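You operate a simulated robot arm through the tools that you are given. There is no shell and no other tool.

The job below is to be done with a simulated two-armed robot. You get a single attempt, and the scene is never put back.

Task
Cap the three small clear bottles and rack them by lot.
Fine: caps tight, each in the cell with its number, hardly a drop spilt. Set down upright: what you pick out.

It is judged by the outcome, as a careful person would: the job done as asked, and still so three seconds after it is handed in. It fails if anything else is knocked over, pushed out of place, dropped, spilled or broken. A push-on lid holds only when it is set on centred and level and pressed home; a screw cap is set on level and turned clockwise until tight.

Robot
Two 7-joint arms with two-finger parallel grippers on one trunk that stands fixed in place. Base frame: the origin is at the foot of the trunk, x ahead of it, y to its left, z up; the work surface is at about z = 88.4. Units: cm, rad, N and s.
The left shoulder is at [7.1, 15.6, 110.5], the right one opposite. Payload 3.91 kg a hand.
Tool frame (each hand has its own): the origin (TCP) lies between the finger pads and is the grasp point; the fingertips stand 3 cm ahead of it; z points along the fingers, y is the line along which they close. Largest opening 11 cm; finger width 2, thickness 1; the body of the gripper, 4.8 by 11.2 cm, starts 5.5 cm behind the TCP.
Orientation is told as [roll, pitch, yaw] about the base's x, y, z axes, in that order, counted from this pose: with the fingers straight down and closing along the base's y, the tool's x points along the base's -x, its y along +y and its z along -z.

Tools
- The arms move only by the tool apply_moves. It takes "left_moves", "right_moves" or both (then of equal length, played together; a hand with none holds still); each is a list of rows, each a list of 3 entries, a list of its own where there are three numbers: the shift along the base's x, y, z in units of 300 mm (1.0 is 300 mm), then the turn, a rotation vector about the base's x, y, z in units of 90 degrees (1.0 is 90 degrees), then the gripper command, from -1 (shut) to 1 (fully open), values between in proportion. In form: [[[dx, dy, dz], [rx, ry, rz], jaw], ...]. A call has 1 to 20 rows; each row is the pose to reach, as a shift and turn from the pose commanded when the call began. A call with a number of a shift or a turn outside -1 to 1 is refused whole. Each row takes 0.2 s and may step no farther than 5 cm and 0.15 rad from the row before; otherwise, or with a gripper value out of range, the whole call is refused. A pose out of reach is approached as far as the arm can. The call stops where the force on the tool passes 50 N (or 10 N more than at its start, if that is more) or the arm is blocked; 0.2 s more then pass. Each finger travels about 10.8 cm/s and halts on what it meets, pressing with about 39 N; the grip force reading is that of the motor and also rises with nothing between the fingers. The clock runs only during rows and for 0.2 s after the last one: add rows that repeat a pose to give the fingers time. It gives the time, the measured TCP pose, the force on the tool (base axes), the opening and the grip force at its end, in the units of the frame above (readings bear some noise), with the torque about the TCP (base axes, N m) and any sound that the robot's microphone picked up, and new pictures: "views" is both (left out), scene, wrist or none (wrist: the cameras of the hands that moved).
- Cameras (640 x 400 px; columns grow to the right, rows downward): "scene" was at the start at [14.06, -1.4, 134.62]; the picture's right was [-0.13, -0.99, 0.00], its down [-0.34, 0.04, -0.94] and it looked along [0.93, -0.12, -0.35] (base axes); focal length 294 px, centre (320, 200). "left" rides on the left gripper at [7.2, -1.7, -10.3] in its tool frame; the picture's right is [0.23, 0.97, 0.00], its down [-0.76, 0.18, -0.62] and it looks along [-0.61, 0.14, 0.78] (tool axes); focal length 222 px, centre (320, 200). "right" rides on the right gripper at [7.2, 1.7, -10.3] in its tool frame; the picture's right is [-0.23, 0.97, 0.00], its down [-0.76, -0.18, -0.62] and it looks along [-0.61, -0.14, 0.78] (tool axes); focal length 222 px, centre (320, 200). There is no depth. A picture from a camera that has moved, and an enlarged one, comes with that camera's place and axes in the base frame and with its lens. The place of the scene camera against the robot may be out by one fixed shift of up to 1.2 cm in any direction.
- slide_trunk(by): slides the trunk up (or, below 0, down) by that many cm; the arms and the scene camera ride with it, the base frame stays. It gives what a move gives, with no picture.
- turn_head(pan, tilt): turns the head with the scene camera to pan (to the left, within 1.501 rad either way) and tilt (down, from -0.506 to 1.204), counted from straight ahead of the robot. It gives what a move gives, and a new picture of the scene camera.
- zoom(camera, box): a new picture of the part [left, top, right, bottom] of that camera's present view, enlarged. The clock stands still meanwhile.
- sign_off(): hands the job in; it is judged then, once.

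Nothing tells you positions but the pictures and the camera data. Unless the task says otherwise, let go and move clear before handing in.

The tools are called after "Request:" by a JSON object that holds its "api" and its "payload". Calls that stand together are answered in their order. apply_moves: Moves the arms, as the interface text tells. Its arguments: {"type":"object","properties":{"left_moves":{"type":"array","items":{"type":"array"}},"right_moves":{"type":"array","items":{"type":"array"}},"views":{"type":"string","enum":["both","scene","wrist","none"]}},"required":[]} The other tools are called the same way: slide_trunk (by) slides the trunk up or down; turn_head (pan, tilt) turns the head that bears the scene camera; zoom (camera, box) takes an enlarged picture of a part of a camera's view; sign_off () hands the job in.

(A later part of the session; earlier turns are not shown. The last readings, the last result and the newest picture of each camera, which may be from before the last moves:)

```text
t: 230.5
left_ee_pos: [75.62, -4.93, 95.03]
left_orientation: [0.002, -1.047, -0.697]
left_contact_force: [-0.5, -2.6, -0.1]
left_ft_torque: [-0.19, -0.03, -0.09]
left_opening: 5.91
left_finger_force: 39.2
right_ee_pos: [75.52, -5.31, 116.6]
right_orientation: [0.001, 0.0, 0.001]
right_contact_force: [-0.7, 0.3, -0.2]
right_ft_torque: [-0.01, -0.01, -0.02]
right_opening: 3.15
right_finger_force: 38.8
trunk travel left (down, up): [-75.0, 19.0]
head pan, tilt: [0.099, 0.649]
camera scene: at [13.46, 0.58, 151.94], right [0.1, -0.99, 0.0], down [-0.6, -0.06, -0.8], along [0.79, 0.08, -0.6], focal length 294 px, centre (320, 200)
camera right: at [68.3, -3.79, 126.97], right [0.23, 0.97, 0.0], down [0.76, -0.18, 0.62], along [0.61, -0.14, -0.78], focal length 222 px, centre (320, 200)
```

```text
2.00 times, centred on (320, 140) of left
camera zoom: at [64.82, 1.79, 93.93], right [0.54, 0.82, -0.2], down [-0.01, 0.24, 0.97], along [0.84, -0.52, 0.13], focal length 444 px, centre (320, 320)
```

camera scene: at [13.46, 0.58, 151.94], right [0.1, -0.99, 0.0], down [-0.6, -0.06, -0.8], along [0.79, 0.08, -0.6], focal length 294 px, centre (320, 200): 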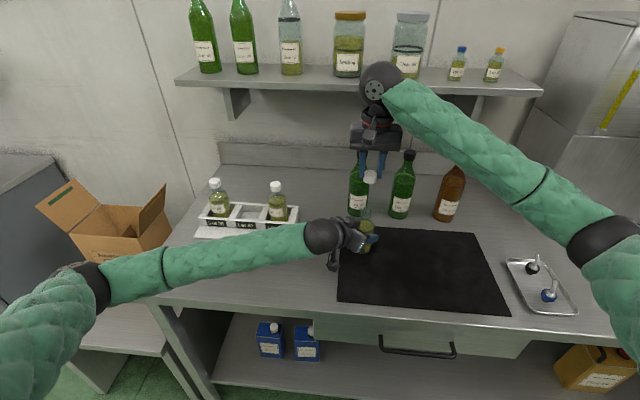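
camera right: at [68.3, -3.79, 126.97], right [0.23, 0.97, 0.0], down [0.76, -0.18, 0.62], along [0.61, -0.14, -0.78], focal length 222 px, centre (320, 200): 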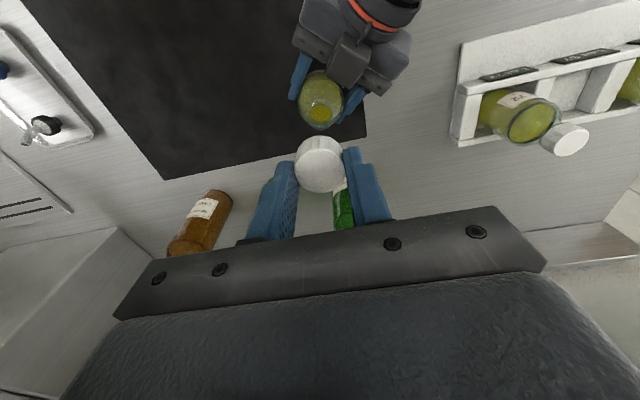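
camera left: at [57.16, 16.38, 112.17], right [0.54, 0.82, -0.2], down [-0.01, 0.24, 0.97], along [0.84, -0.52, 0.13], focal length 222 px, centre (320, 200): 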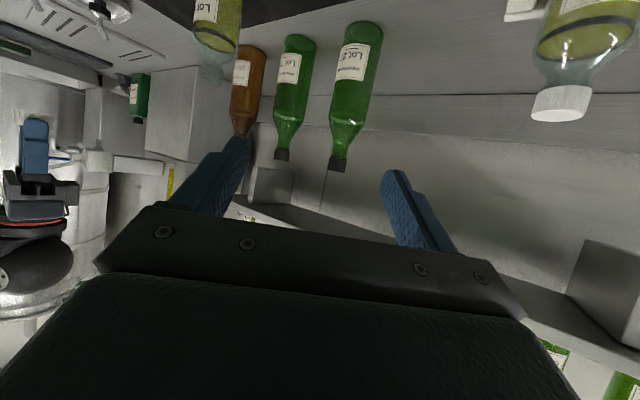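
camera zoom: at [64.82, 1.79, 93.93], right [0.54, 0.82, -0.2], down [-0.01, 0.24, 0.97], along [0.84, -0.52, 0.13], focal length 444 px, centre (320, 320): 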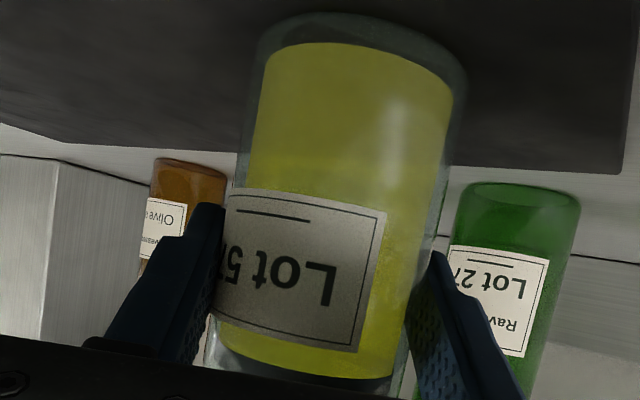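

Lot 57 is held. The mouth is about 0.45 cm ahead of the right hand's axis; shifting +0.48 in x and coming down to just above it.

Request:
{"api": "apply_moves", "payload": {"right_moves": [[[0.016, 0, -0.1], [0, 0, 0], -1], [[0.016, 0, -0.19], [0, 0, 0], -1], [[0.016, 0, -0.26], [0, 0, 0], -1], [[0.016, 0, -0.29], [0, 0, 0], -1], [[0.016, 0, -0.29], [0, 0, 0], -1]], "views": "none"}}

Request:
{"api": "zoom", "payload": {"camera": "right", "box": [280, 115, 360, 165]}}

Request:
{"api": "zoom", "payload": {"camera": "scene", "box": [344, 190, 384, 215]}}

```text
t: 231.7
left_ee_pos: [75.64, -4.95, 95.07]
left_orientation: [0.0, -1.048, -0.699]
left_contact_force: [-1.6, 4.2, 0.8]
left_ft_torque: [0.19, 0.03, 0.06]
left_opening: 5.89
left_finger_force: 39.1
right_ee_pos: [75.84, -5.34, 107.9]
right_orientation: [0.0, 0.002, 0.002]
right_contact_force: [0.1, -0.3, -0.6]
right_ft_torque: [0.01, 0.02, -0.03]
right_opening: 3.13
right_finger_force: 39.1
trunk travel left (down, up): [-75.0, 19.0]
head pan, tilt: [0.099, 0.649]
```

```text
8.00 times, centred on (320, 140) of right
camera zoom: at [68.63, -3.78, 118.28], right [0.23, 0.97, 0.0], down [0.76, -0.18, 0.62], along [0.61, -0.14, -0.78], focal length 1777 px, centre (320, 680)
```

zoom: 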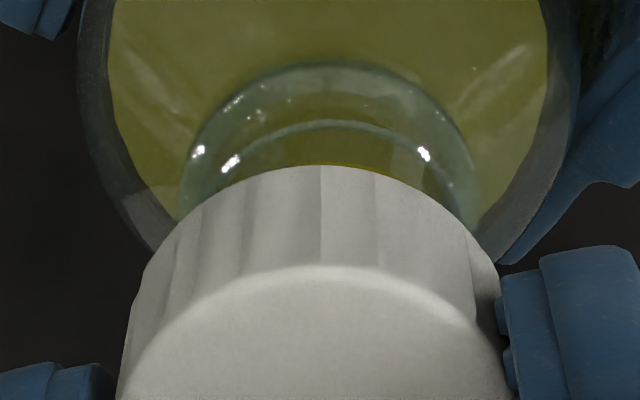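

```text
16.00 times, centred on (364, 202) of scene
camera zoom: at [13.46, 0.69, 151.93], right [0.1, -0.99, 0.0], down [-0.6, -0.06, -0.8], along [0.79, 0.08, -0.6], focal length 4695 px, centre (-384, 160)
```

zoom: 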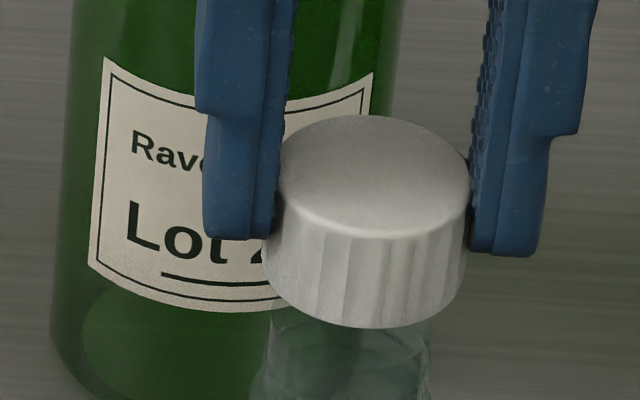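

The neck is about 0.2–0.3 cm further in x. Shifting +0.25 and lowering gently, using contact forces to refine.

Request:
{"api": "apply_moves", "payload": {"right_moves": [[[0.008, 0, -0.01], [0, 0, 0], -1], [[0.008, 0, -0.025], [0, 0, 0], -1], [[0.008, 0, -0.04], [0, 0, 0], -1], [[0.008, 0, -0.05], [0, 0, 0], -1], [[0.008, 0, -0.055], [0, 0, 0], -1], [[0.008, 0, -0.055], [0, 0, 0], -1]], "views": "none"}}

Request:
{"api": "zoom", "payload": {"camera": "right", "box": [280, 115, 360, 165]}}

Request:
{"api": "zoom", "payload": {"camera": "scene", "box": [344, 195, 384, 220]}}

```text
t: 233.1
left_ee_pos: [75.62, -5.0, 94.99]
left_orientation: [-0.002, -1.046, -0.696]
left_contact_force: [2.5, 3.7, -0.1]
left_ft_torque: [-0.17, 0.47, 0.05]
left_opening: 5.92
left_finger_force: 39.4
right_ee_pos: [76.08, -5.32, 106.21]
right_orientation: [0.001, -0.001, 0.0]
right_contact_force: [-5.1, -3.3, 0.5]
right_ft_torque: [-0.12, 0.21, -0.01]
right_opening: 3.18
right_finger_force: 39.0
trunk travel left (down, up): [-75.0, 19.0]
head pan, tilt: [0.099, 0.649]
```

```text
8.00 times, centred on (320, 140) of right
camera zoom: at [68.97, -3.7, 116.51], right [0.23, 0.97, 0.0], down [0.76, -0.18, 0.62], along [0.61, -0.14, -0.78], focal length 1777 px, centre (320, 680)
```

zoom: 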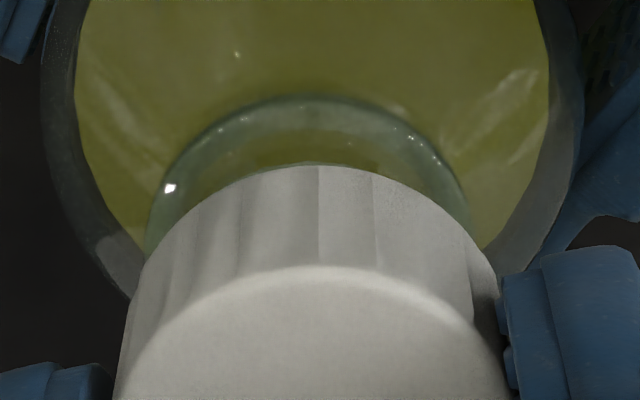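

```text
16.00 times, centred on (364, 208) of scene
camera zoom: at [13.45, 0.65, 151.93], right [0.1, -1.0, 0.0], down [-0.6, -0.06, -0.8], along [0.79, 0.08, -0.6], focal length 4695 px, centre (-384, 80)
```

zoom: 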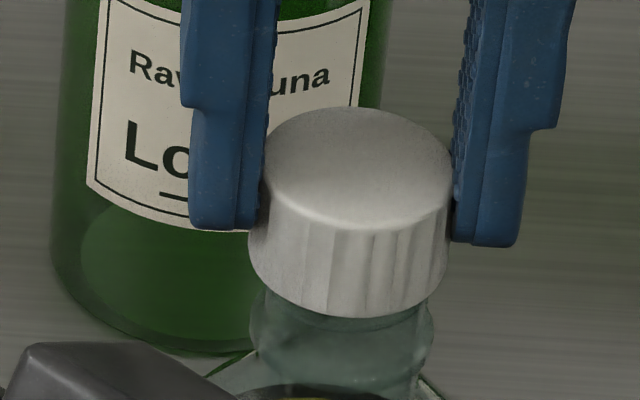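

It's over the finish already, with a light side load. Easing (-0.04, -0.03) and lowering to the thread.

Request:
{"api": "apply_moves", "payload": {"right_moves": [[[-0.0014, -0.001, -0.008], [0, 0, 0], -1], [[-0.0014, -0.001, -0.018], [0, 0, 0], -1], [[-0.0014, -0.001, -0.027], [0, 0, 0], -1], [[-0.0014, -0.001, -0.027], [0, 0, 0], -1]], "views": "none"}}

Request:
{"api": "apply_moves", "payload": {"right_moves": [[[0, 0, -0.004], [0, 0, 0], -1], [[0, 0, -0.008], [0, 0, 0], -1], [[0, 0, -0.008], [0, 0, 0], -1]], "views": "none"}}

```text
t: 234.1
left_ee_pos: [75.56, -4.91, 95.07]
left_orientation: [-0.001, -1.048, -0.697]
left_contact_force: [0.8, 4.8, -0.1]
left_ft_torque: [-0.19, 0.16, 0.06]
left_opening: 5.89
left_finger_force: 39.3
right_ee_pos: [76.21, -5.32, 105.33]
right_orientation: [-0.001, 0.001, 0.002]
right_contact_force: [-3.2, -4.5, 0.2]
right_ft_torque: [-0.12, 0.11, 0.0]
right_opening: 3.17
right_finger_force: 39.1
trunk travel left (down, up): [-75.0, 19.0]
head pan, tilt: [0.099, 0.649]
```

```text
t: 234.9
left_ee_pos: [75.63, -4.85, 95.0]
left_orientation: [-0.001, -1.048, -0.695]
left_contact_force: [11.6, 8.6, 0.8]
left_ft_torque: [-0.37, 0.69, 0.12]
left_opening: 5.89
left_finger_force: 38.8
right_ee_pos: [76.21, -5.31, 105.28]
right_orientation: [0.001, 0.0, 0.002]
right_contact_force: [-11.9, -7.2, 5.2]
right_ft_torque: [-0.26, 0.41, -0.02]
right_opening: 3.16
right_finger_force: 39.3
trunk travel left (down, up): [-75.0, 19.0]
head pan, tilt: [0.099, 0.649]
```

Contact at 5 N but with some side load; easing (-0.1, -0.06) first.

Request:
{"api": "apply_moves", "payload": {"right_moves": [[[-0.0017, -0.001, 0], [0, 0, 0], -1], [[-0.0033, -0.002, 0], [0, 0, 0], -1], [[-0.0033, -0.002, 0], [0, 0, 0], -1]], "views": "none"}}

Request:
{"api": "zoom", "payload": {"camera": "scene", "box": [344, 195, 384, 220]}}

```text
t: 235.7
left_ee_pos: [75.66, -4.95, 94.99]
left_orientation: [0.001, -1.048, -0.699]
left_contact_force: [5.5, 8.7, 0.9]
left_ft_torque: [0.07, -0.35, 0.11]
left_opening: 5.9
left_finger_force: 38.5
right_ee_pos: [76.08, -5.41, 105.27]
right_orientation: [0.001, 0.0, 0.001]
right_contact_force: [-2.3, -4.3, 4.4]
right_ft_torque: [-0.14, 0.06, -0.04]
right_opening: 3.19
right_finger_force: 39.3
trunk travel left (down, up): [-75.0, 19.0]
head pan, tilt: [0.099, 0.649]
```

```text
16.00 times, centred on (364, 208) of scene
camera zoom: at [13.49, 0.69, 151.94], right [0.1, -0.99, 0.0], down [-0.6, -0.06, -0.8], along [0.79, 0.08, -0.61], focal length 4695 px, centre (-384, 80)
```

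zoom: 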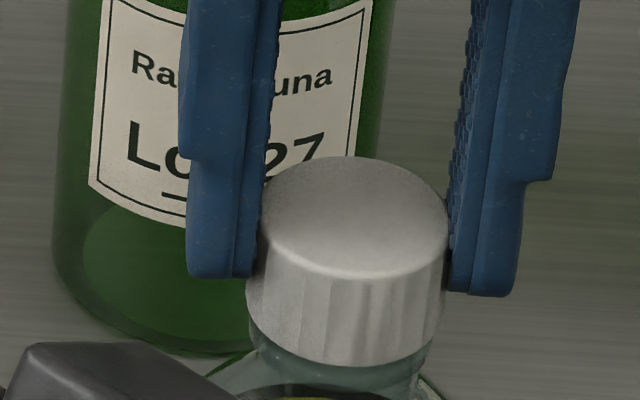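

Seated level with small loads. First clockwise stroke.

Request:
{"api": "apply_moves", "payload": {"right_moves": [[[-0.0007, -0.0013, -0.001], [0, 0, -0.09], -1], [[-0.0008, -0.0016, -0.001], [0, 0, -0.18], -1], [[-0.0009, -0.0019, -0.001], [0, 0, -0.27], -1], [[-0.0011, -0.0022, -0.002], [0, 0, -0.36], -1], [[-0.0013, -0.0025, -0.002], [0, 0, -0.45], -1], [[-0.0015, -0.0027, -0.002], [0, 0, -0.54], -1], [[-0.0018, -0.0029, -0.003], [0, 0, -0.63], -1], [[-0.002, -0.0031, -0.003], [0, 0, -0.72], -1], [[-0.0023, -0.0032, -0.003], [0, 0, -0.81], -1], [[-0.0026, -0.0033, -0.003], [0, 0, -0.9], -1], [[-0.0027, -0.0033, -0.003], [0, 0, -0.93], -1], [[-0.0027, -0.0033, -0.003], [0, 0, -0.93], -1]], "views": "none"}}

Request:
{"api": "zoom", "payload": {"camera": "right", "box": [240, 90, 400, 190]}}

```text
t: 238.3
left_ee_pos: [75.54, -4.99, 94.98]
left_orientation: [-0.003, -1.049, -0.698]
left_contact_force: [-1.3, -1.3, 0.8]
left_ft_torque: [0.14, -0.42, 0.05]
left_opening: 5.88
left_finger_force: 38.7
right_ee_pos: [75.91, -5.42, 105.05]
right_orientation: [0.0, 0.0, -1.463]
right_contact_force: [4.1, 3.7, 8.1]
right_ft_torque: [0.12, -0.14, -0.03]
right_opening: 3.14
right_finger_force: 39.4
trunk travel left (down, up): [-75.0, 19.0]
head pan, tilt: [0.099, 0.649]
```

```text
4.00 times, centred on (320, 140) of right
camera zoom: at [76.93, 1.88, 115.36], right [0.99, -0.12, 0.0], down [-0.09, -0.78, 0.62], along [-0.07, -0.62, -0.78], focal length 888 px, centre (320, 440)
```

zoom: 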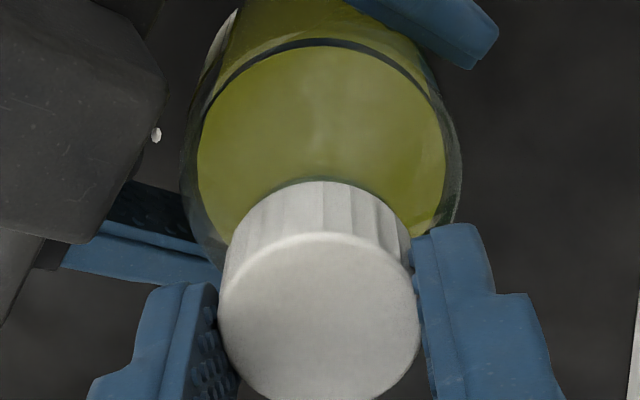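

Smooth. Release, centre on the neck, swing back, re-grip; then the second stroke.

Request:
{"api": "apply_moves", "payload": {"right_moves": [[[0, 0, 0], [0, 0, 0], -0.2], [[0, 0, 0], [0, 0, 0], -0.2], [[0.0007, 0.003, 0], [0, 0, 0.05], -0.2], [[0.0007, 0.003, 0], [0, 0, 0.14], -0.2], [[0.0007, 0.003, 0], [0, 0, 0.23], -0.2], [[0.0007, 0.003, 0], [0, 0, 0.32], -0.2], [[0.0007, 0.003, 0], [0, 0, 0.41], -0.2], [[0.0007, 0.003, 0], [0, 0, 0.5], -0.2], [[0.0007, 0.003, 0], [0, 0, 0.59], -0.2], [[0.0007, 0.003, 0], [0, 0, 0.68], -0.2], [[0.0007, 0.003, 0], [0, 0, 0.77], -0.2], [[0.0007, 0.003, 0], [0, 0, 0.86], -0.2], [[0.0007, 0.003, 0], [0, 0, 0.93], -0.2], [[0.0007, 0.003, 0], [0, 0, 0.93], -0.2], [[0.0007, 0.003, 0], [0, 0, 0.93], -0.5], [[0.0007, 0.003, 0], [0, 0, 0.93], -1], [[0.0007, 0.003, 0], [0, 0, 0.93], -1]], "views": "none"}}

Request:
{"api": "apply_moves", "payload": {"right_moves": [[[0, 0, -0.001], [0, 0, -0.08], -1], [[0, 0, -0.001], [0, 0, -0.17], -1], [[0, 0, -0.001], [0, 0, -0.26], -1], [[0, 0, -0.002], [0, 0, -0.35], -1], [[0, 0, -0.002], [0, 0, -0.44], -1], [[0, 0, -0.002], [0, 0, -0.53], -1], [[0, 0, -0.003], [0, 0, -0.62], -1], [[0, 0, -0.003], [0, 0, -0.71], -1], [[0, 0, -0.003], [0, 0, -0.8], -1], [[0, 0, -0.003], [0, 0, -0.89], -1], [[0, 0, -0.003], [0, 0, -0.93], -1], [[0, 0, -0.003], [0, 0, -0.93], -1]], "views": "none"}}

```text
t: 241.9
left_ee_pos: [75.6, -4.96, 95.07]
left_orientation: [0.0, -1.047, -0.699]
left_contact_force: [-0.2, 1.2, 0.9]
left_ft_torque: [-0.17, 0.02, 0.03]
left_opening: 5.86
left_finger_force: 38.7
right_ee_pos: [75.93, -5.3, 105.17]
right_orientation: [-0.001, 0.0, 0.003]
right_contact_force: [0.0, -1.6, 0.8]
right_ft_torque: [-0.1, 0.01, 0.03]
right_opening: 3.14
right_finger_force: 38.8
trunk travel left (down, up): [-75.0, 19.0]
head pan, tilt: [0.099, 0.649]
```

```text
t: 244.5
left_ee_pos: [75.48, -5.03, 94.98]
left_orientation: [-0.002, -1.048, -0.697]
left_contact_force: [-2.7, 1.3, 1.1]
left_ft_torque: [-0.15, -0.13, 0.03]
left_opening: 5.9
left_finger_force: 39.0
right_ee_pos: [75.97, -5.33, 104.85]
right_orientation: [0.0, 0.001, -1.462]
right_contact_force: [4.0, -1.0, 2.4]
right_ft_torque: [0.04, -0.14, -0.01]
right_opening: 3.15
right_finger_force: 38.7
trunk travel left (down, up): [-75.0, 19.0]
head pan, tilt: [0.099, 0.649]
```

Smooth. Re-grip and third stroke.

Request:
{"api": "apply_moves", "payload": {"right_moves": [[[0, 0, 0], [0, 0, 0], -0.2], [[0, 0, 0], [0, 0, 0], -0.2], [[0.001, 0, 0], [0, 0, 0.05], -0.2], [[0.001, 0, 0], [0, 0, 0.14], -0.2], [[0.001, 0, 0], [0, 0, 0.23], -0.2], [[0.001, 0, 0], [0, 0, 0.32], -0.2], [[0.001, 0, 0], [0, 0, 0.41], -0.2], [[0.001, 0, 0], [0, 0, 0.5], -0.2], [[0.001, 0, 0], [0, 0, 0.59], -0.2], [[0.001, 0, 0], [0, 0, 0.68], -0.2], [[0.001, 0, 0], [0, 0, 0.77], -0.2], [[0.001, 0, 0], [0, 0, 0.86], -0.2], [[0.001, 0, 0], [0, 0, 0.93], -0.2], [[0.001, 0, 0], [0, 0, 0.93], -0.2], [[0.001, 0, 0], [0, 0, 0.93], -0.5], [[0.001, 0, 0], [0, 0, 0.93], -1], [[0.001, 0, 0], [0, 0, 0.93], -1]], "views": "none"}}

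Request:
{"api": "apply_moves", "payload": {"right_moves": [[[0, 0, -0.001], [0, 0, -0.08], -1], [[0, 0, -0.001], [0, 0, -0.17], -1], [[0, 0, -0.001], [0, 0, -0.26], -1], [[0, 0, -0.002], [0, 0, -0.35], -1], [[0, 0, -0.002], [0, 0, -0.44], -1], [[0, 0, -0.002], [0, 0, -0.53], -1], [[0, 0, -0.003], [0, 0, -0.62], -1], [[0, 0, -0.003], [0, 0, -0.71], -1], [[0, 0, -0.003], [0, 0, -0.8], -1], [[0, 0, -0.003], [0, 0, -0.89], -1], [[0, 0, -0.003], [0, 0, -0.93], -1], [[0, 0, -0.003], [0, 0, -0.93], -1]], "views": "none"}}

```text
t: 248.1
left_ee_pos: [75.59, -5.04, 95.07]
left_orientation: [0.002, -1.047, -0.698]
left_contact_force: [-1.3, 1.0, 1.2]
left_ft_torque: [-0.25, 0.14, 0.05]
left_opening: 5.86
left_finger_force: 38.7
right_ee_pos: [76.03, -5.37, 104.86]
right_orientation: [0.0, 0.001, 0.002]
right_contact_force: [0.8, -1.5, 0.3]
right_ft_torque: [-0.12, 0.0, -0.02]
right_opening: 3.11
right_finger_force: 38.7
trunk travel left (down, up): [-75.0, 19.0]
head pan, tilt: [0.099, 0.649]
```

```text
t: 250.7
left_ee_pos: [75.6, -5.03, 95.06]
left_orientation: [0.0, -1.047, -0.699]
left_contact_force: [3.3, -0.8, 1.0]
left_ft_torque: [-0.08, 0.23, -0.68]
left_opening: 5.82
left_finger_force: 39.0
right_ee_pos: [75.98, -5.32, 104.88]
right_orientation: [0.0, 0.0, -1.46]
right_contact_force: [-3.4, -1.1, 3.7]
right_ft_torque: [-0.09, 0.16, 0.67]
right_opening: 3.08
right_finger_force: 38.9
trunk travel left (down, up): [-75.0, 19.0]
head pan, tilt: [0.099, 0.649]
```

Torque has come up to 0.67 N·m: tight. One confirming part-stroke.

Request:
{"api": "apply_moves", "payload": {"right_moves": [[[0, 0, 0], [0, 0, 0], -0.2], [[0, 0, 0], [0, 0, 0], -0.2], [[0, 0, 0], [0, 0, 0.09], -0.2], [[0, 0, 0], [0, 0, 0.18], -0.2], [[0, 0, 0], [0, 0, 0.27], -0.2], [[0, 0, 0], [0, 0, 0.36], -0.2], [[0, 0, 0], [0, 0, 0.45], -0.2], [[0, 0, 0], [0, 0, 0.54], -0.2], [[0, 0, 0], [0, 0, 0.54], -0.2], [[0, 0, 0], [0, 0, 0.54], -0.5], [[0, 0, 0], [0, 0, 0.54], -1], [[0, 0, 0], [0, 0, 0.54], -1], [[0, 0, 0], [0, 0, 0.46], -1], [[0, 0, 0], [0, 0, 0.38], -1], [[0, 0, 0], [0, 0, 0.3], -1], [[0, 0, 0], [0, 0, 0.22], -1], [[0, 0, 0], [0, 0, 0.14], -1], [[0, 0, 0], [0, 0, 0.06], -1], [[0, 0, 0], [0, 0, 0.06], -1]], "views": "none"}}

Request:
{"api": "zoom", "payload": {"camera": "left", "box": [160, 40, 480, 240]}}

```text
t: 254.7
left_ee_pos: [75.58, -4.98, 94.99]
left_orientation: [0.0, -1.047, -0.698]
left_contact_force: [5.3, 5.0, -0.5]
left_ft_torque: [-0.37, 0.31, -0.57]
left_opening: 5.86
left_finger_force: 39.0
right_ee_pos: [76.08, -5.35, 104.79]
right_orientation: [0.001, 0.0, -1.368]
right_contact_force: [-6.4, -6.3, 1.0]
right_ft_torque: [-0.16, 0.18, 0.65]
right_opening: 3.04
right_finger_force: 39.4
trunk travel left (down, up): [-75.0, 19.0]
head pan, tilt: [0.099, 0.649]
```

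```text
2.00 times, centred on (320, 140) of left
camera zoom: at [64.85, 1.83, 93.92], right [0.54, 0.82, -0.2], down [-0.01, 0.24, 0.97], along [0.84, -0.52, 0.13], focal length 444 px, centre (320, 320)
```

zoom: 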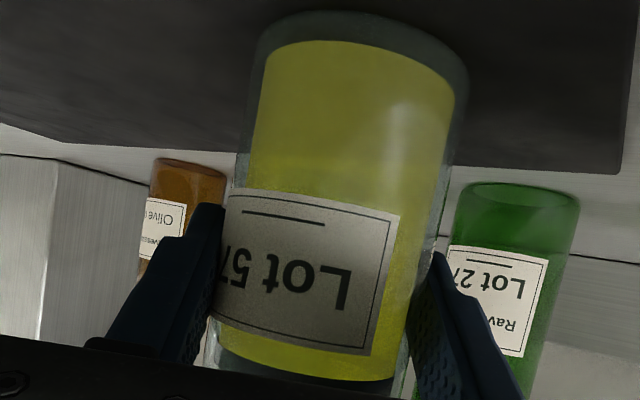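

Saturates at 0.65 N·m again: Lot 57 is tight. Releasing and sending the right hand back to its starting place.

Request:
{"api": "apply_moves", "payload": {"right_moves": [[[0, 0, 0], [0, 0, 0], -0.15], [[0, 0, 0], [0, 0, 0], -0.1], [[0, 0, 0.1], [0, 0, 0], -0.1], [[0, 0, 0.25], [0, 0, 0], -0.1], [[0, 0, 0.4], [0, 0, 0], -0.1], [[-0.055, -0.065, 0.444], [0, 0, 0.0871], 0], [[-0.11, -0.13, 0.488], [0, 0, 0.1742], 0], [[-0.165, -0.195, 0.532], [0, 0, 0.2613], 0], [[-0.22, -0.26, 0.576], [0, 0, 0.3484], 0], [[-0.275, -0.325, 0.62], [0, 0, 0.4355], 0], [[-0.33, -0.39, 0.664], [0, 0, 0.5226], 0], [[-0.385, -0.455, 0.708], [0, 0, 0.6097], 0.2], [[-0.44, -0.52, 0.752], [0, 0, 0.6968], 0.5], [[-0.495, -0.585, 0.796], [0, 0, 0.7839], 0.8], [[-0.55, -0.65, 0.84], [0, 0, 0.871], 1], [[-0.55, -0.65, 0.84], [0, 0, 0.871], 1]], "views": "scene"}}

Request:
{"api": "zoom", "payload": {"camera": "scene", "box": [300, 170, 460, 270]}}

```text
t: 258.1
left_ee_pos: [75.59, -4.96, 94.93]
left_orientation: [-0.001, -1.048, -0.696]
left_contact_force: [-2.2, 0.3, -0.2]
left_ft_torque: [0.07, 0.05, 0.04]
left_opening: 5.85
left_finger_force: 38.7
right_ee_pos: [59.62, -24.78, 130.04]
right_orientation: [0.0, 0.0, 0.004]
right_contact_force: [-0.6, 0.1, 0.3]
right_ft_torque: [-0.06, 0.01, -0.02]
right_opening: 10.97
right_finger_force: 0.0
trunk travel left (down, up): [-75.0, 19.0]
head pan, tilt: [0.099, 0.649]
camera scene: at [13.51, 0.7, 151.93], right [0.1, -0.99, 0.0], down [-0.6, -0.06, -0.8], along [0.79, 0.08, -0.61], focal length 294 px, centre (320, 200)
```

scene: 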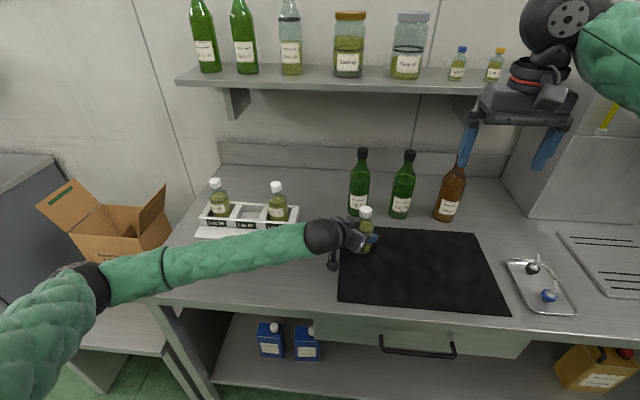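

```text
4.00 times, centred on (380, 220) of scene
camera zoom: at [13.51, 0.7, 151.93], right [0.1, -0.99, 0.0], down [-0.6, -0.06, -0.8], along [0.79, 0.08, -0.61], focal length 1174 px, centre (80, 120)
```

zoom: 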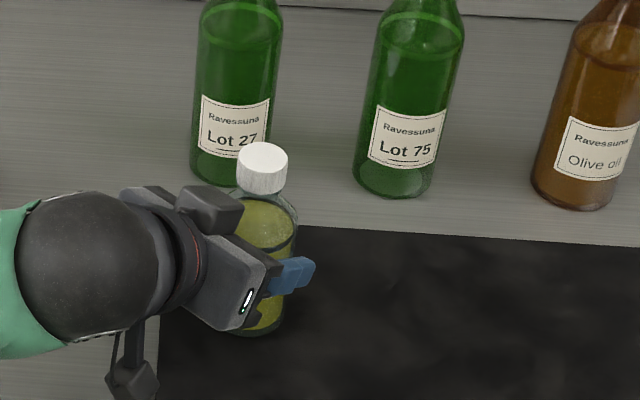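

All three are capped. Left hand releases Lot 57, backs out and turns down above it.

Request:
{"api": "apply_moves", "payload": {"left_moves": [[[0, 0, 0], [0, 0, 0], 0.3], [[0, 0, 0], [0, 0, 0], 0.64], [[-0.0663, 0.0557, 0.05], [0, 0, 0], 0.64], [[-0.1326, 0.1114, 0.1], [0, 0, 0], 0.64], [[-0.1989, 0.1671, 0.15], [0, 0, 0], 0.64], [[-0.2652, 0.2228, 0.2], [0, 0, 0], 0.64], [[-0.3315, 0.2785, 0.25], [0, 0, 0], 0.64], [[-0.3028, 0.2543, 0.301], [0.0194, 0.0532, 0.0335], 0.64], [[-0.2741, 0.2301, 0.352], [0.0387, 0.1064, 0.0671], 0.64], [[-0.2453, 0.206, 0.403], [0.0581, 0.1596, 0.1006], 0.64], [[-0.2166, 0.1818, 0.454], [0.0774, 0.2127, 0.1341], 0.64], [[-0.1878, 0.1576, 0.505], [0.0968, 0.2659, 0.1677], 0.64], [[-0.1591, 0.1334, 0.556], [0.1162, 0.3191, 0.2012], 0.64], [[-0.1304, 0.1092, 0.607], [0.1355, 0.3723, 0.2347], 0.64], [[-0.1016, 0.085, 0.658], [0.1549, 0.4255, 0.2683], 0.64], [[-0.0729, 0.0608, 0.709], [0.1742, 0.4786, 0.3018], 0.64], [[-0.0442, 0.0367, 0.76], [0.1936, 0.5318, 0.3353], 0.64], [[-0.0154, 0.0125, 0.811], [0.2129, 0.585, 0.3689], 0.64], [[0.0133, -0.0127, 0.863], [0.2323, 0.6382, 0.4024], 0.64], [[0.0133, -0.0127, 0.863], [0.2323, 0.6382, 0.4024], 0.64]], "views": "none"}}

Request:
{"api": "zoom", "payload": {"camera": "left", "box": [240, 60, 400, 160]}}

Request:
{"api": "zoom", "payload": {"camera": "scene", "box": [300, 170, 460, 270]}}

```text
t: 262.3
left_ee_pos: [76.06, -5.37, 120.95]
left_orientation: [0.001, 0.003, 0.0]
left_contact_force: [0.0, -0.4, -0.5]
left_ft_torque: [-0.01, 0.01, 0.01]
left_opening: 9.03
left_finger_force: 0.0
right_ee_pos: [59.48, -24.85, 129.91]
right_orientation: [-0.001, 0.0, 0.004]
right_contact_force: [-0.4, -0.8, 0.2]
right_ft_torque: [0.01, -0.03, 0.02]
right_opening: 11.0
right_finger_force: 0.1
trunk travel left (down, up): [-75.0, 19.0]
head pan, tilt: [0.099, 0.649]
```

```text
4.00 times, centred on (320, 110) of left
camera zoom: at [68.76, -6.99, 131.4], right [-0.23, 0.97, 0.0], down [0.76, 0.18, 0.62], along [0.61, 0.14, -0.78], focal length 888 px, centre (320, 560)
```

zoom: 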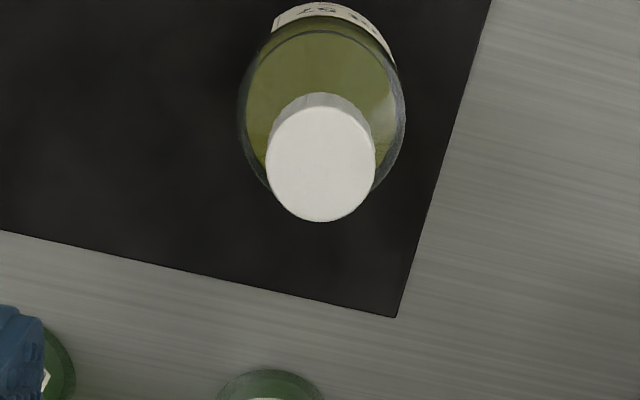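

```text
4.00 times, centred on (380, 220) of scene
camera zoom: at [13.46, 0.71, 151.94], right [0.1, -1.0, 0.0], down [-0.6, -0.06, -0.8], along [0.79, 0.08, -0.6], focal length 1174 px, centre (80, 120)
```

zoom: 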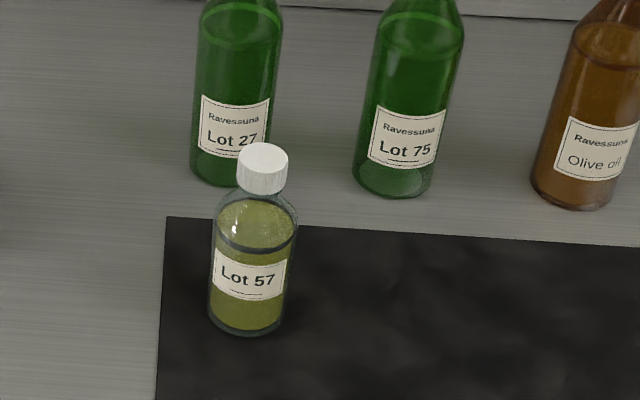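

Upright and level. Descending to grip its upper body.

Request:
{"api": "apply_moves", "payload": {"left_moves": [[[-0.01, -0.0015, -0.15], [0, 0, 0], 0.64], [[-0.01, -0.0015, -0.3], [0, 0, 0], 0.64], [[-0.01, -0.0015, -0.44], [0, 0, 0], 0.64], [[-0.01, -0.0015, -0.57], [0, 0, 0], 0.64], [[-0.01, -0.0015, -0.68], [0, 0, 0], 0.64], [[-0.01, -0.0015, -0.753], [0, 0, 0], 0.64], [[-0.01, -0.0015, -0.753], [0, 0, 0], 0.64]], "views": "none"}}

Request:
{"api": "zoom", "payload": {"camera": "left", "box": [200, 80, 440, 230]}}

Request:
{"api": "zoom", "payload": {"camera": "scene", "box": [300, 170, 460, 270]}}

```text
t: 263.9
left_ee_pos: [75.69, -5.32, 98.35]
left_orientation: [0.001, 0.0, -0.002]
left_contact_force: [0.4, -0.1, -0.3]
left_ft_torque: [0.01, -0.03, 0.01]
left_opening: 9.02
left_finger_force: 0.1
right_ee_pos: [59.5, -24.8, 130.03]
right_orientation: [-0.001, 0.0, 0.002]
right_contact_force: [0.1, -0.4, 1.1]
right_ft_torque: [-0.01, 0.05, 0.01]
right_opening: 11.03
right_finger_force: 0.1
trunk travel left (down, up): [-75.0, 19.0]
head pan, tilt: [0.099, 0.649]
```

```text
2.67 times, centred on (320, 155) of left
camera zoom: at [68.37, -7.07, 108.68], right [-0.23, 0.97, 0.0], down [0.76, 0.18, 0.62], along [0.61, 0.14, -0.78], focal length 592 px, centre (320, 320)
```

zoom: 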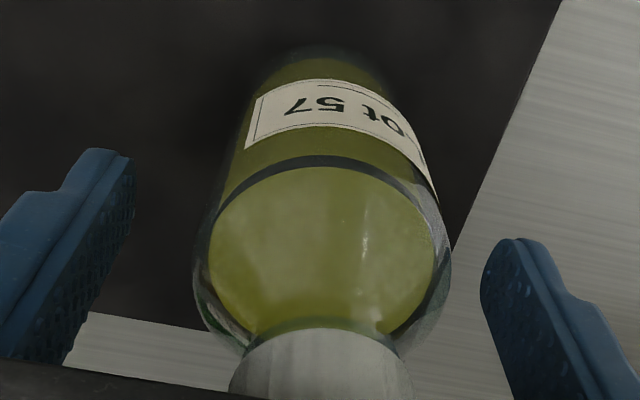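

```text
4.00 times, centred on (380, 220) of scene
camera zoom: at [13.46, 0.62, 151.94], right [0.1, -1.0, 0.0], down [-0.6, -0.06, -0.8], along [0.79, 0.08, -0.6], focal length 1174 px, centre (80, 120)
```

zoom: 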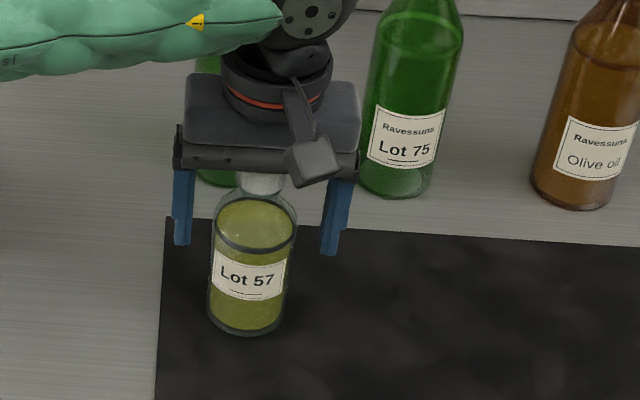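

Nearly the reference view; a 0.15 cm nudge in x and closing gently.

Request:
{"api": "apply_moves", "payload": {"left_moves": [[[0.005, 0.0015, 0], [0, 0, 0], 0.6], [[0.005, 0.0015, 0], [0, 0, 0], 0.4], [[0.005, 0.0015, 0], [0, 0, 0], 0.22], [[0.005, 0.0015, 0], [0, 0, 0], 0.14], [[0.005, 0.0015, 0], [0, 0, 0], 0.08], [[0.005, 0.0015, 0], [0, 0, 0], 0.03], [[0.005, 0.0015, 0], [0, 0, 0], -0.1], [[0.005, 0.0015, 0], [0, 0, 0], -0.4], [[0.005, 0.0015, 0], [0, 0, 0], -0.4]], "views": "none"}}

Request:
{"api": "zoom", "payload": {"camera": "left", "box": [200, 80, 440, 230]}}

```text
t: 265.9
left_ee_pos: [75.87, -5.26, 98.33]
left_orientation: [-0.001, -0.001, 0.0]
left_contact_force: [0.4, 2.2, -0.5]
left_ft_torque: [0.16, -0.07, 0.02]
left_opening: 5.86
left_finger_force: 39.0
right_ee_pos: [59.61, -24.82, 129.92]
right_orientation: [-0.001, 0.002, 0.002]
right_contact_force: [0.4, -0.5, -0.1]
right_ft_torque: [0.02, 0.02, 0.0]
right_opening: 11.0
right_finger_force: 0.1
trunk travel left (down, up): [-75.0, 19.0]
head pan, tilt: [0.099, 0.649]
```

```text
2.67 times, centred on (320, 155) of left
camera zoom: at [68.51, -6.99, 108.72], right [-0.23, 0.97, 0.0], down [0.76, 0.18, 0.62], along [0.61, 0.14, -0.78], focal length 592 px, centre (320, 320)
```

zoom: 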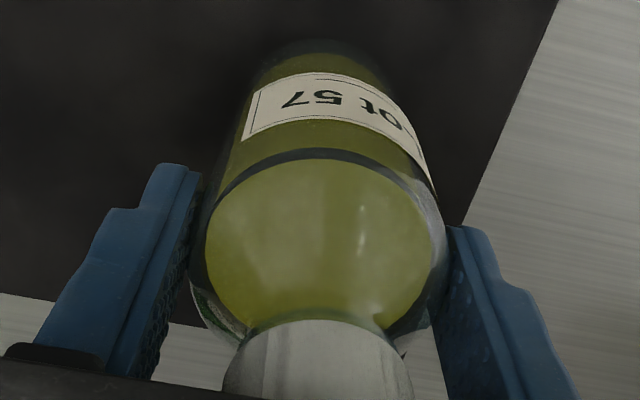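

Gripped in the reference pose. Lifting high and carrying Lot 57 along the front to the rack.

Request:
{"api": "apply_moves", "payload": {"left_moves": [[[0, 0, 0.03], [0, 0, 0], -0.4], [[0, 0, 0.12], [0, 0, 0], -0.4], [[0, 0, 0.26], [0, 0, 0], -0.4], [[0, 0, 0.42], [0, 0, 0], -0.4], [[0, 0, 0.58], [0, 0, 0], -0.4], [[0, 0.1, 0.6], [0, 0, 0], -0.4], [[0, 0.25, 0.6], [0, 0, 0], -0.4], [[0, 0.4, 0.6], [0, 0, 0], -0.4], [[0, 0.55, 0.6], [0, 0, 0], -0.4], [[0, 0.7, 0.6], [0, 0, 0], -0.4], [[0, 0.85, 0.6], [0, 0, 0], -0.4], [[0, 0.92, 0.6], [0, 0, 0], -0.4], [[0, 0.92, 0.6], [0, 0, 0], -0.4]], "views": "both"}}

Request:
{"api": "zoom", "payload": {"camera": "left", "box": [320, 60, 560, 210]}}

```text
t: 268.7
left_ee_pos: [75.86, 22.37, 116.59]
left_orientation: [0.001, 0.0, 0.0]
left_contact_force: [0.1, -0.1, -4.0]
left_ft_torque: [-0.01, 0.01, -0.03]
left_opening: 5.86
left_finger_force: 39.5
right_ee_pos: [59.53, -24.85, 130.08]
right_orientation: [-0.001, 0.0, 0.003]
right_contact_force: [-0.8, 0.4, -0.9]
right_ft_torque: [0.0, 0.01, 0.01]
right_opening: 10.97
right_finger_force: 0.1
trunk travel left (down, up): [-75.0, 19.0]
head pan, tilt: [0.099, 0.649]
camera scene: at [13.52, 0.61, 151.93], right [0.1, -0.99, 0.0], down [-0.6, -0.06, -0.8], along [0.79, 0.08, -0.61], focal length 294 px, centre (320, 200)
camera left: at [68.64, 20.66, 126.88], right [-0.23, 0.97, 0.0], down [0.76, 0.18, 0.62], along [0.61, 0.14, -0.78], focal length 222 px, centre (320, 200)
```

scene: 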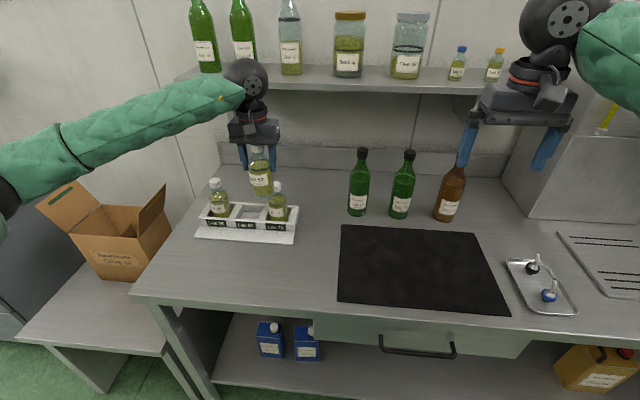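
left: 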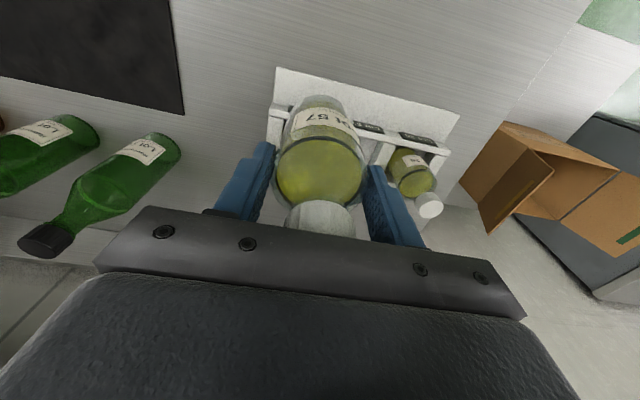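

```text
2.67 times, centred on (440, 135) of left
camera zoom: at [68.64, 20.66, 126.88], right [-0.23, 0.97, 0.0], down [0.76, 0.18, 0.62], along [0.61, 0.14, -0.78], focal length 592 px, centre (0, 373)
```

zoom: 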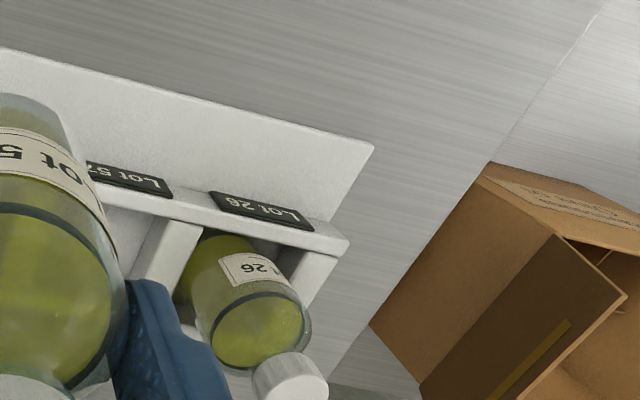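

Cell 57's centre works out at (84.8, 30.9). Moving Lot 57 above it at a height that clears the neighbours' caps.

Request:
{"api": "apply_moves", "payload": {"left_moves": [[[0.08, 0.08, 0], [0, 0, 0], -0.4], [[0.16, 0.16, 0], [0, 0, 0], -0.4], [[0.24, 0.235, 0], [0, 0, 0], -0.4], [[0.2967, 0.285, 0], [0, 0, 0], -0.4], [[0.2967, 0.285, 0], [0, 0, 0], -0.4], [[0.2967, 0.285, 0], [0, 0, 0], -0.4]], "views": "wrist"}}

Request:
{"api": "zoom", "payload": {"camera": "left", "box": [200, 40, 440, 190]}}

Request:
{"api": "zoom", "payload": {"camera": "scene", "box": [170, 140, 330, 240]}}

```text
t: 270.1
left_ee_pos: [84.73, 30.78, 116.45]
left_orientation: [0.001, 0.003, 0.002]
left_contact_force: [-0.2, -0.9, -3.8]
left_ft_torque: [0.05, 0.01, 0.05]
left_opening: 5.86
left_finger_force: 39.2
right_ee_pos: [59.61, -24.74, 129.92]
right_orientation: [0.001, 0.001, 0.003]
right_contact_force: [-0.1, 0.2, 0.0]
right_ft_torque: [0.03, 0.01, 0.0]
right_opening: 10.99
right_finger_force: 0.0
trunk travel left (down, up): [-75.0, 19.0]
head pan, tilt: [0.099, 0.649]
camera left: at [77.46, 29.16, 126.8], right [-0.23, 0.97, 0.0], down [0.76, 0.18, 0.62], along [0.61, 0.14, -0.78], focal length 222 px, centre (320, 200)
```

left: 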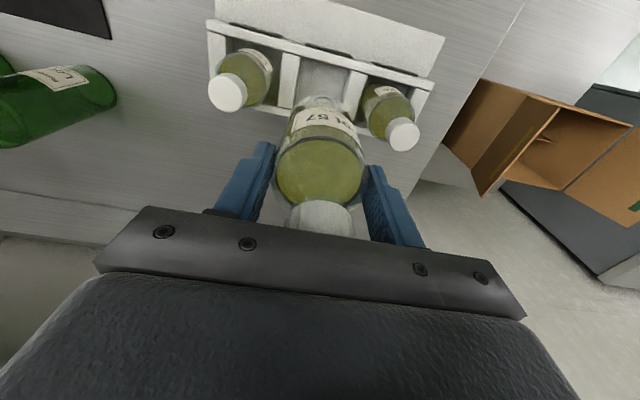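

```text
2.67 times, centred on (320, 115) of left
camera zoom: at [77.46, 29.16, 126.8], right [-0.23, 0.97, 0.0], down [0.76, 0.18, 0.62], along [0.61, 0.14, -0.78], focal length 592 px, centre (320, 427)
```

zoom: 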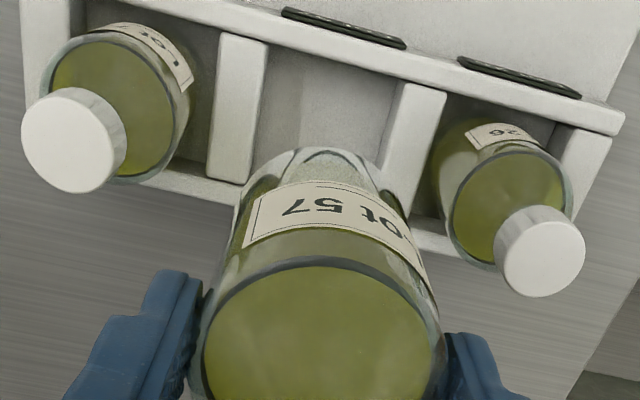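

```text
4.00 times, centred on (250, 190) of scene
camera zoom: at [13.53, 0.67, 151.93], right [0.1, -1.0, 0.0], down [-0.6, -0.06, -0.8], along [0.79, 0.08, -0.61], focal length 1174 px, centre (600, 240)
```

zoom: 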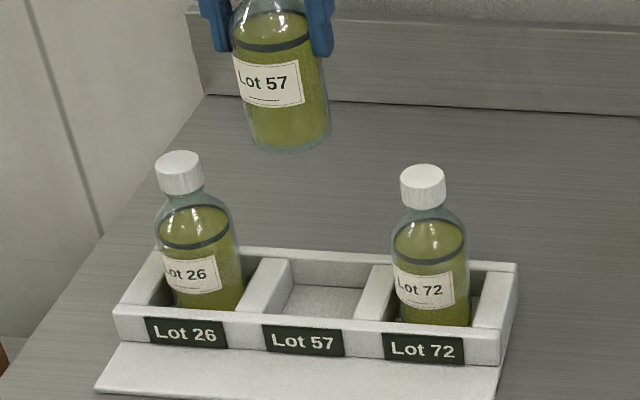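

Centre of the cell is (84.8, 30.95); correcting +0.15 in y and descending between the neighbours to just over the walls.

Request:
{"api": "apply_moves", "payload": {"left_moves": [[[0.002, 0.005, -0.1], [0, 0, 0], -0.4], [[0.002, 0.005, -0.2], [0, 0, 0], -0.4], [[0.002, 0.005, -0.3], [0, 0, 0], -0.4], [[0.002, 0.005, -0.38], [0, 0, 0], -0.4], [[0.002, 0.005, -0.415], [0, 0, 0], -0.4], [[0.002, 0.005, -0.415], [0, 0, 0], -0.4]], "views": "none"}}

Request:
{"api": "zoom", "payload": {"camera": "left", "box": [220, 60, 460, 210]}}

Request:
{"api": "zoom", "payload": {"camera": "scene", "box": [170, 140, 330, 240]}}

```text
t: 271.5
left_ee_pos: [84.77, 30.98, 104.02]
left_orientation: [0.0, 0.0, -0.001]
left_contact_force: [-0.1, 1.2, -3.3]
left_ft_torque: [0.02, 0.01, -0.02]
left_opening: 5.84
left_finger_force: 38.9
right_ee_pos: [59.66, -24.8, 129.94]
right_orientation: [0.0, 0.001, 0.004]
right_contact_force: [0.2, -0.4, 0.1]
right_ft_torque: [-0.03, -0.01, 0.02]
right_opening: 11.03
right_finger_force: 0.1
trunk travel left (down, up): [-75.0, 19.0]
head pan, tilt: [0.099, 0.649]
```

```text
2.67 times, centred on (340, 135) of left
camera zoom: at [77.52, 29.28, 114.36], right [-0.23, 0.97, 0.0], down [0.76, 0.18, 0.62], along [0.61, 0.14, -0.78], focal length 592 px, centre (267, 373)
```

zoom: 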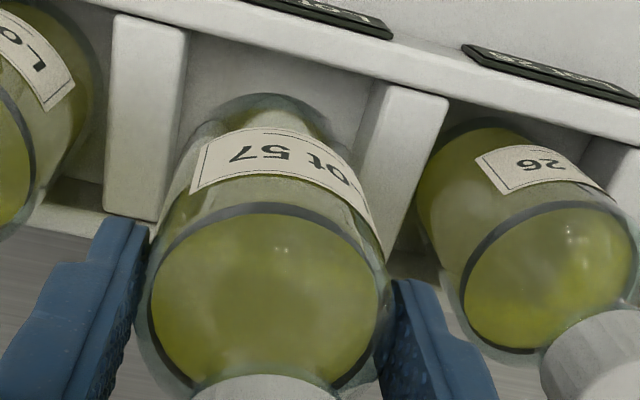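

```text
4.00 times, centred on (250, 190) of scene
camera zoom: at [13.51, 0.65, 151.93], right [0.1, -1.0, 0.0], down [-0.6, -0.06, -0.8], along [0.79, 0.08, -0.61], focal length 1174 px, centre (600, 240)
```

zoom: 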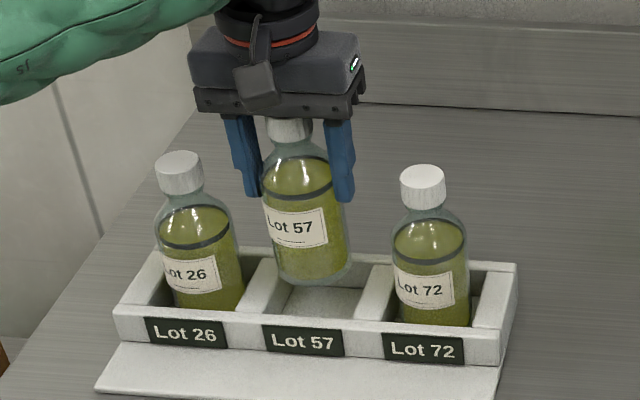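

Same relation to the walls as the other cells. Lowering in, then feeling for the floor.

Request:
{"api": "apply_moves", "payload": {"left_moves": [[[0, 0, -0.04], [0, 0, 0], -0.4], [[0, 0, -0.08], [0, 0, 0], -0.4], [[0, 0, -0.12], [0, 0, 0], -0.4], [[0, 0, -0.15], [0, 0, 0], -0.4], [[0, 0, -0.166], [0, 0, 0], -0.4], [[0, 0, -0.166], [0, 0, 0], -0.4]], "views": "none"}}

Request:
{"api": "zoom", "payload": {"camera": "scene", "box": [170, 140, 330, 240]}}

Request:
{"api": "apply_moves", "payload": {"left_moves": [[[0, 0, -0.003], [0, 0, 0], -0.4], [[0, 0, -0.006], [0, 0, 0], -0.4], [[0, 0, -0.009], [0, 0, 0], -0.4], [[0, 0, -0.009], [0, 0, 0], -0.4]], "views": "none"}}

```text
t: 272.9
left_ee_pos: [84.79, 30.92, 98.87]
left_orientation: [0.001, -0.001, -0.001]
left_contact_force: [-0.8, 0.4, -4.6]
left_ft_torque: [-0.02, -0.01, 0.01]
left_opening: 5.82
left_finger_force: 39.1
right_ee_pos: [59.56, -24.81, 129.85]
right_orientation: [-0.001, 0.0, 0.005]
right_contact_force: [-0.2, 1.1, 0.1]
right_ft_torque: [-0.01, 0.01, -0.02]
right_opening: 11.0
right_finger_force: 0.1
trunk travel left (down, up): [-75.0, 19.0]
head pan, tilt: [0.099, 0.649]
```

```text
4.00 times, centred on (250, 190) of scene
camera zoom: at [13.51, 0.66, 151.93], right [0.1, -1.0, 0.0], down [-0.6, -0.06, -0.8], along [0.79, 0.08, -0.61], focal length 1174 px, centre (600, 240)
```

zoom: 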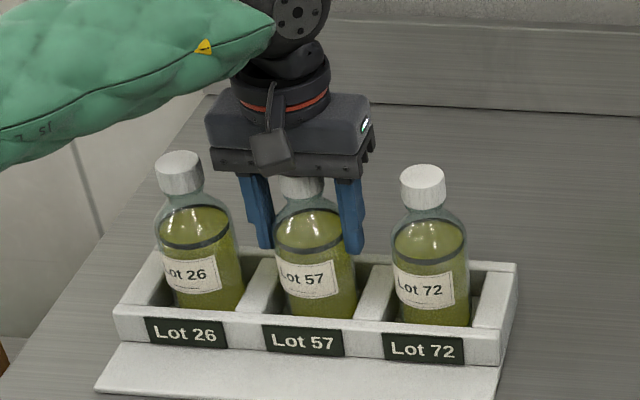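

```text
t: 273.9
left_ee_pos: [84.81, 30.96, 98.72]
left_orientation: [0.001, 0.0, 0.0]
left_contact_force: [0.5, -0.4, 0.0]
left_ft_torque: [-0.01, -0.05, 0.03]
left_opening: 5.86
left_finger_force: 38.6
right_ee_pos: [59.56, -24.86, 129.99]
right_orientation: [0.001, 0.0, 0.004]
right_contact_force: [0.3, -0.2, -0.5]
right_ft_torque: [0.0, -0.03, 0.01]
right_opening: 11.0
right_finger_force: 0.2
trunk travel left (down, up): [-75.0, 19.0]
head pan, tilt: [0.099, 0.649]
```

The floor carries the weight. A hair more, then open gently and rise straight up.

Request:
{"api": "apply_moves", "payload": {"left_moves": [[[0, 0, -0.001], [0, 0, 0], -0.4], [[0, 0, -0.001], [0, 0, 0], 0.1], [[0, 0, -0.001], [0, 0, 0], 0.2], [[0, 0, -0.001], [0, 0, 0], 0.3], [[0, 0, -0.001], [0, 0, 0], 0.35], [[0, 0, -0.001], [0, 0, 0], 0.35]], "views": "none"}}

Request:
{"api": "zoom", "payload": {"camera": "left", "box": [220, 60, 460, 210]}}

Request:
{"api": "zoom", "payload": {"camera": "scene", "box": [170, 140, 330, 240]}}

```text
t: 275.3
left_ee_pos: [84.87, 30.9, 98.69]
left_orientation: [-0.002, 0.0, 0.0]
left_contact_force: [-0.4, -0.8, 0.2]
left_ft_torque: [-0.04, -0.05, 0.04]
left_opening: 7.45
left_finger_force: 0.1
right_ee_pos: [59.55, -24.85, 129.94]
right_orientation: [-0.001, -0.001, 0.003]
right_contact_force: [0.1, -1.0, -0.1]
right_ft_torque: [0.0, 0.01, -0.01]
right_opening: 11.0
right_finger_force: 0.1
trunk travel left (down, up): [-75.0, 19.0]
head pan, tilt: [0.099, 0.649]
```

```text
2.67 times, centred on (340, 135) of left
camera zoom: at [77.54, 29.18, 109.0], right [-0.23, 0.97, 0.0], down [0.76, 0.18, 0.62], along [0.61, 0.14, -0.78], focal length 592 px, centre (267, 373)
```

zoom: 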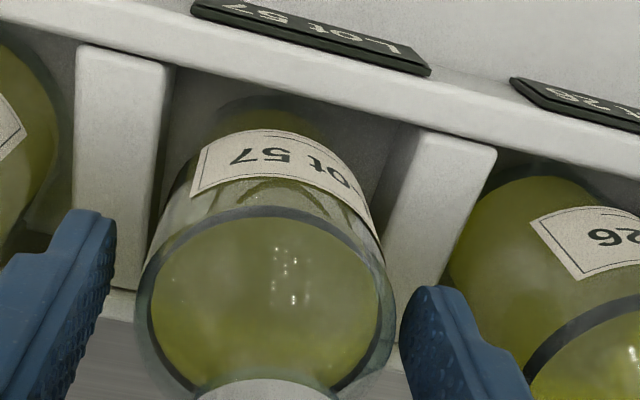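

```text
4.00 times, centred on (250, 190) of scene
camera zoom: at [13.48, 0.64, 151.93], right [0.1, -1.0, 0.0], down [-0.6, -0.06, -0.8], along [0.79, 0.08, -0.61], focal length 1174 px, centre (600, 240)
```

zoom: 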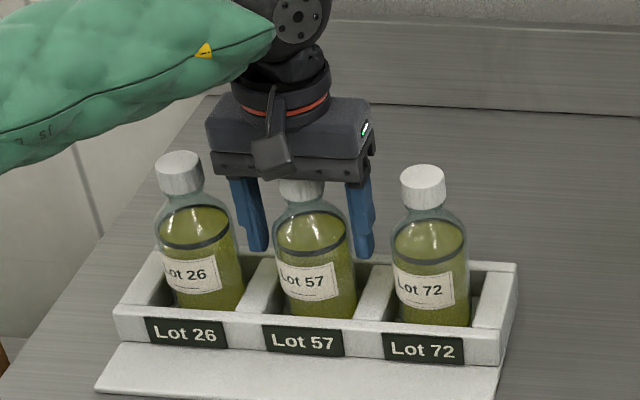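

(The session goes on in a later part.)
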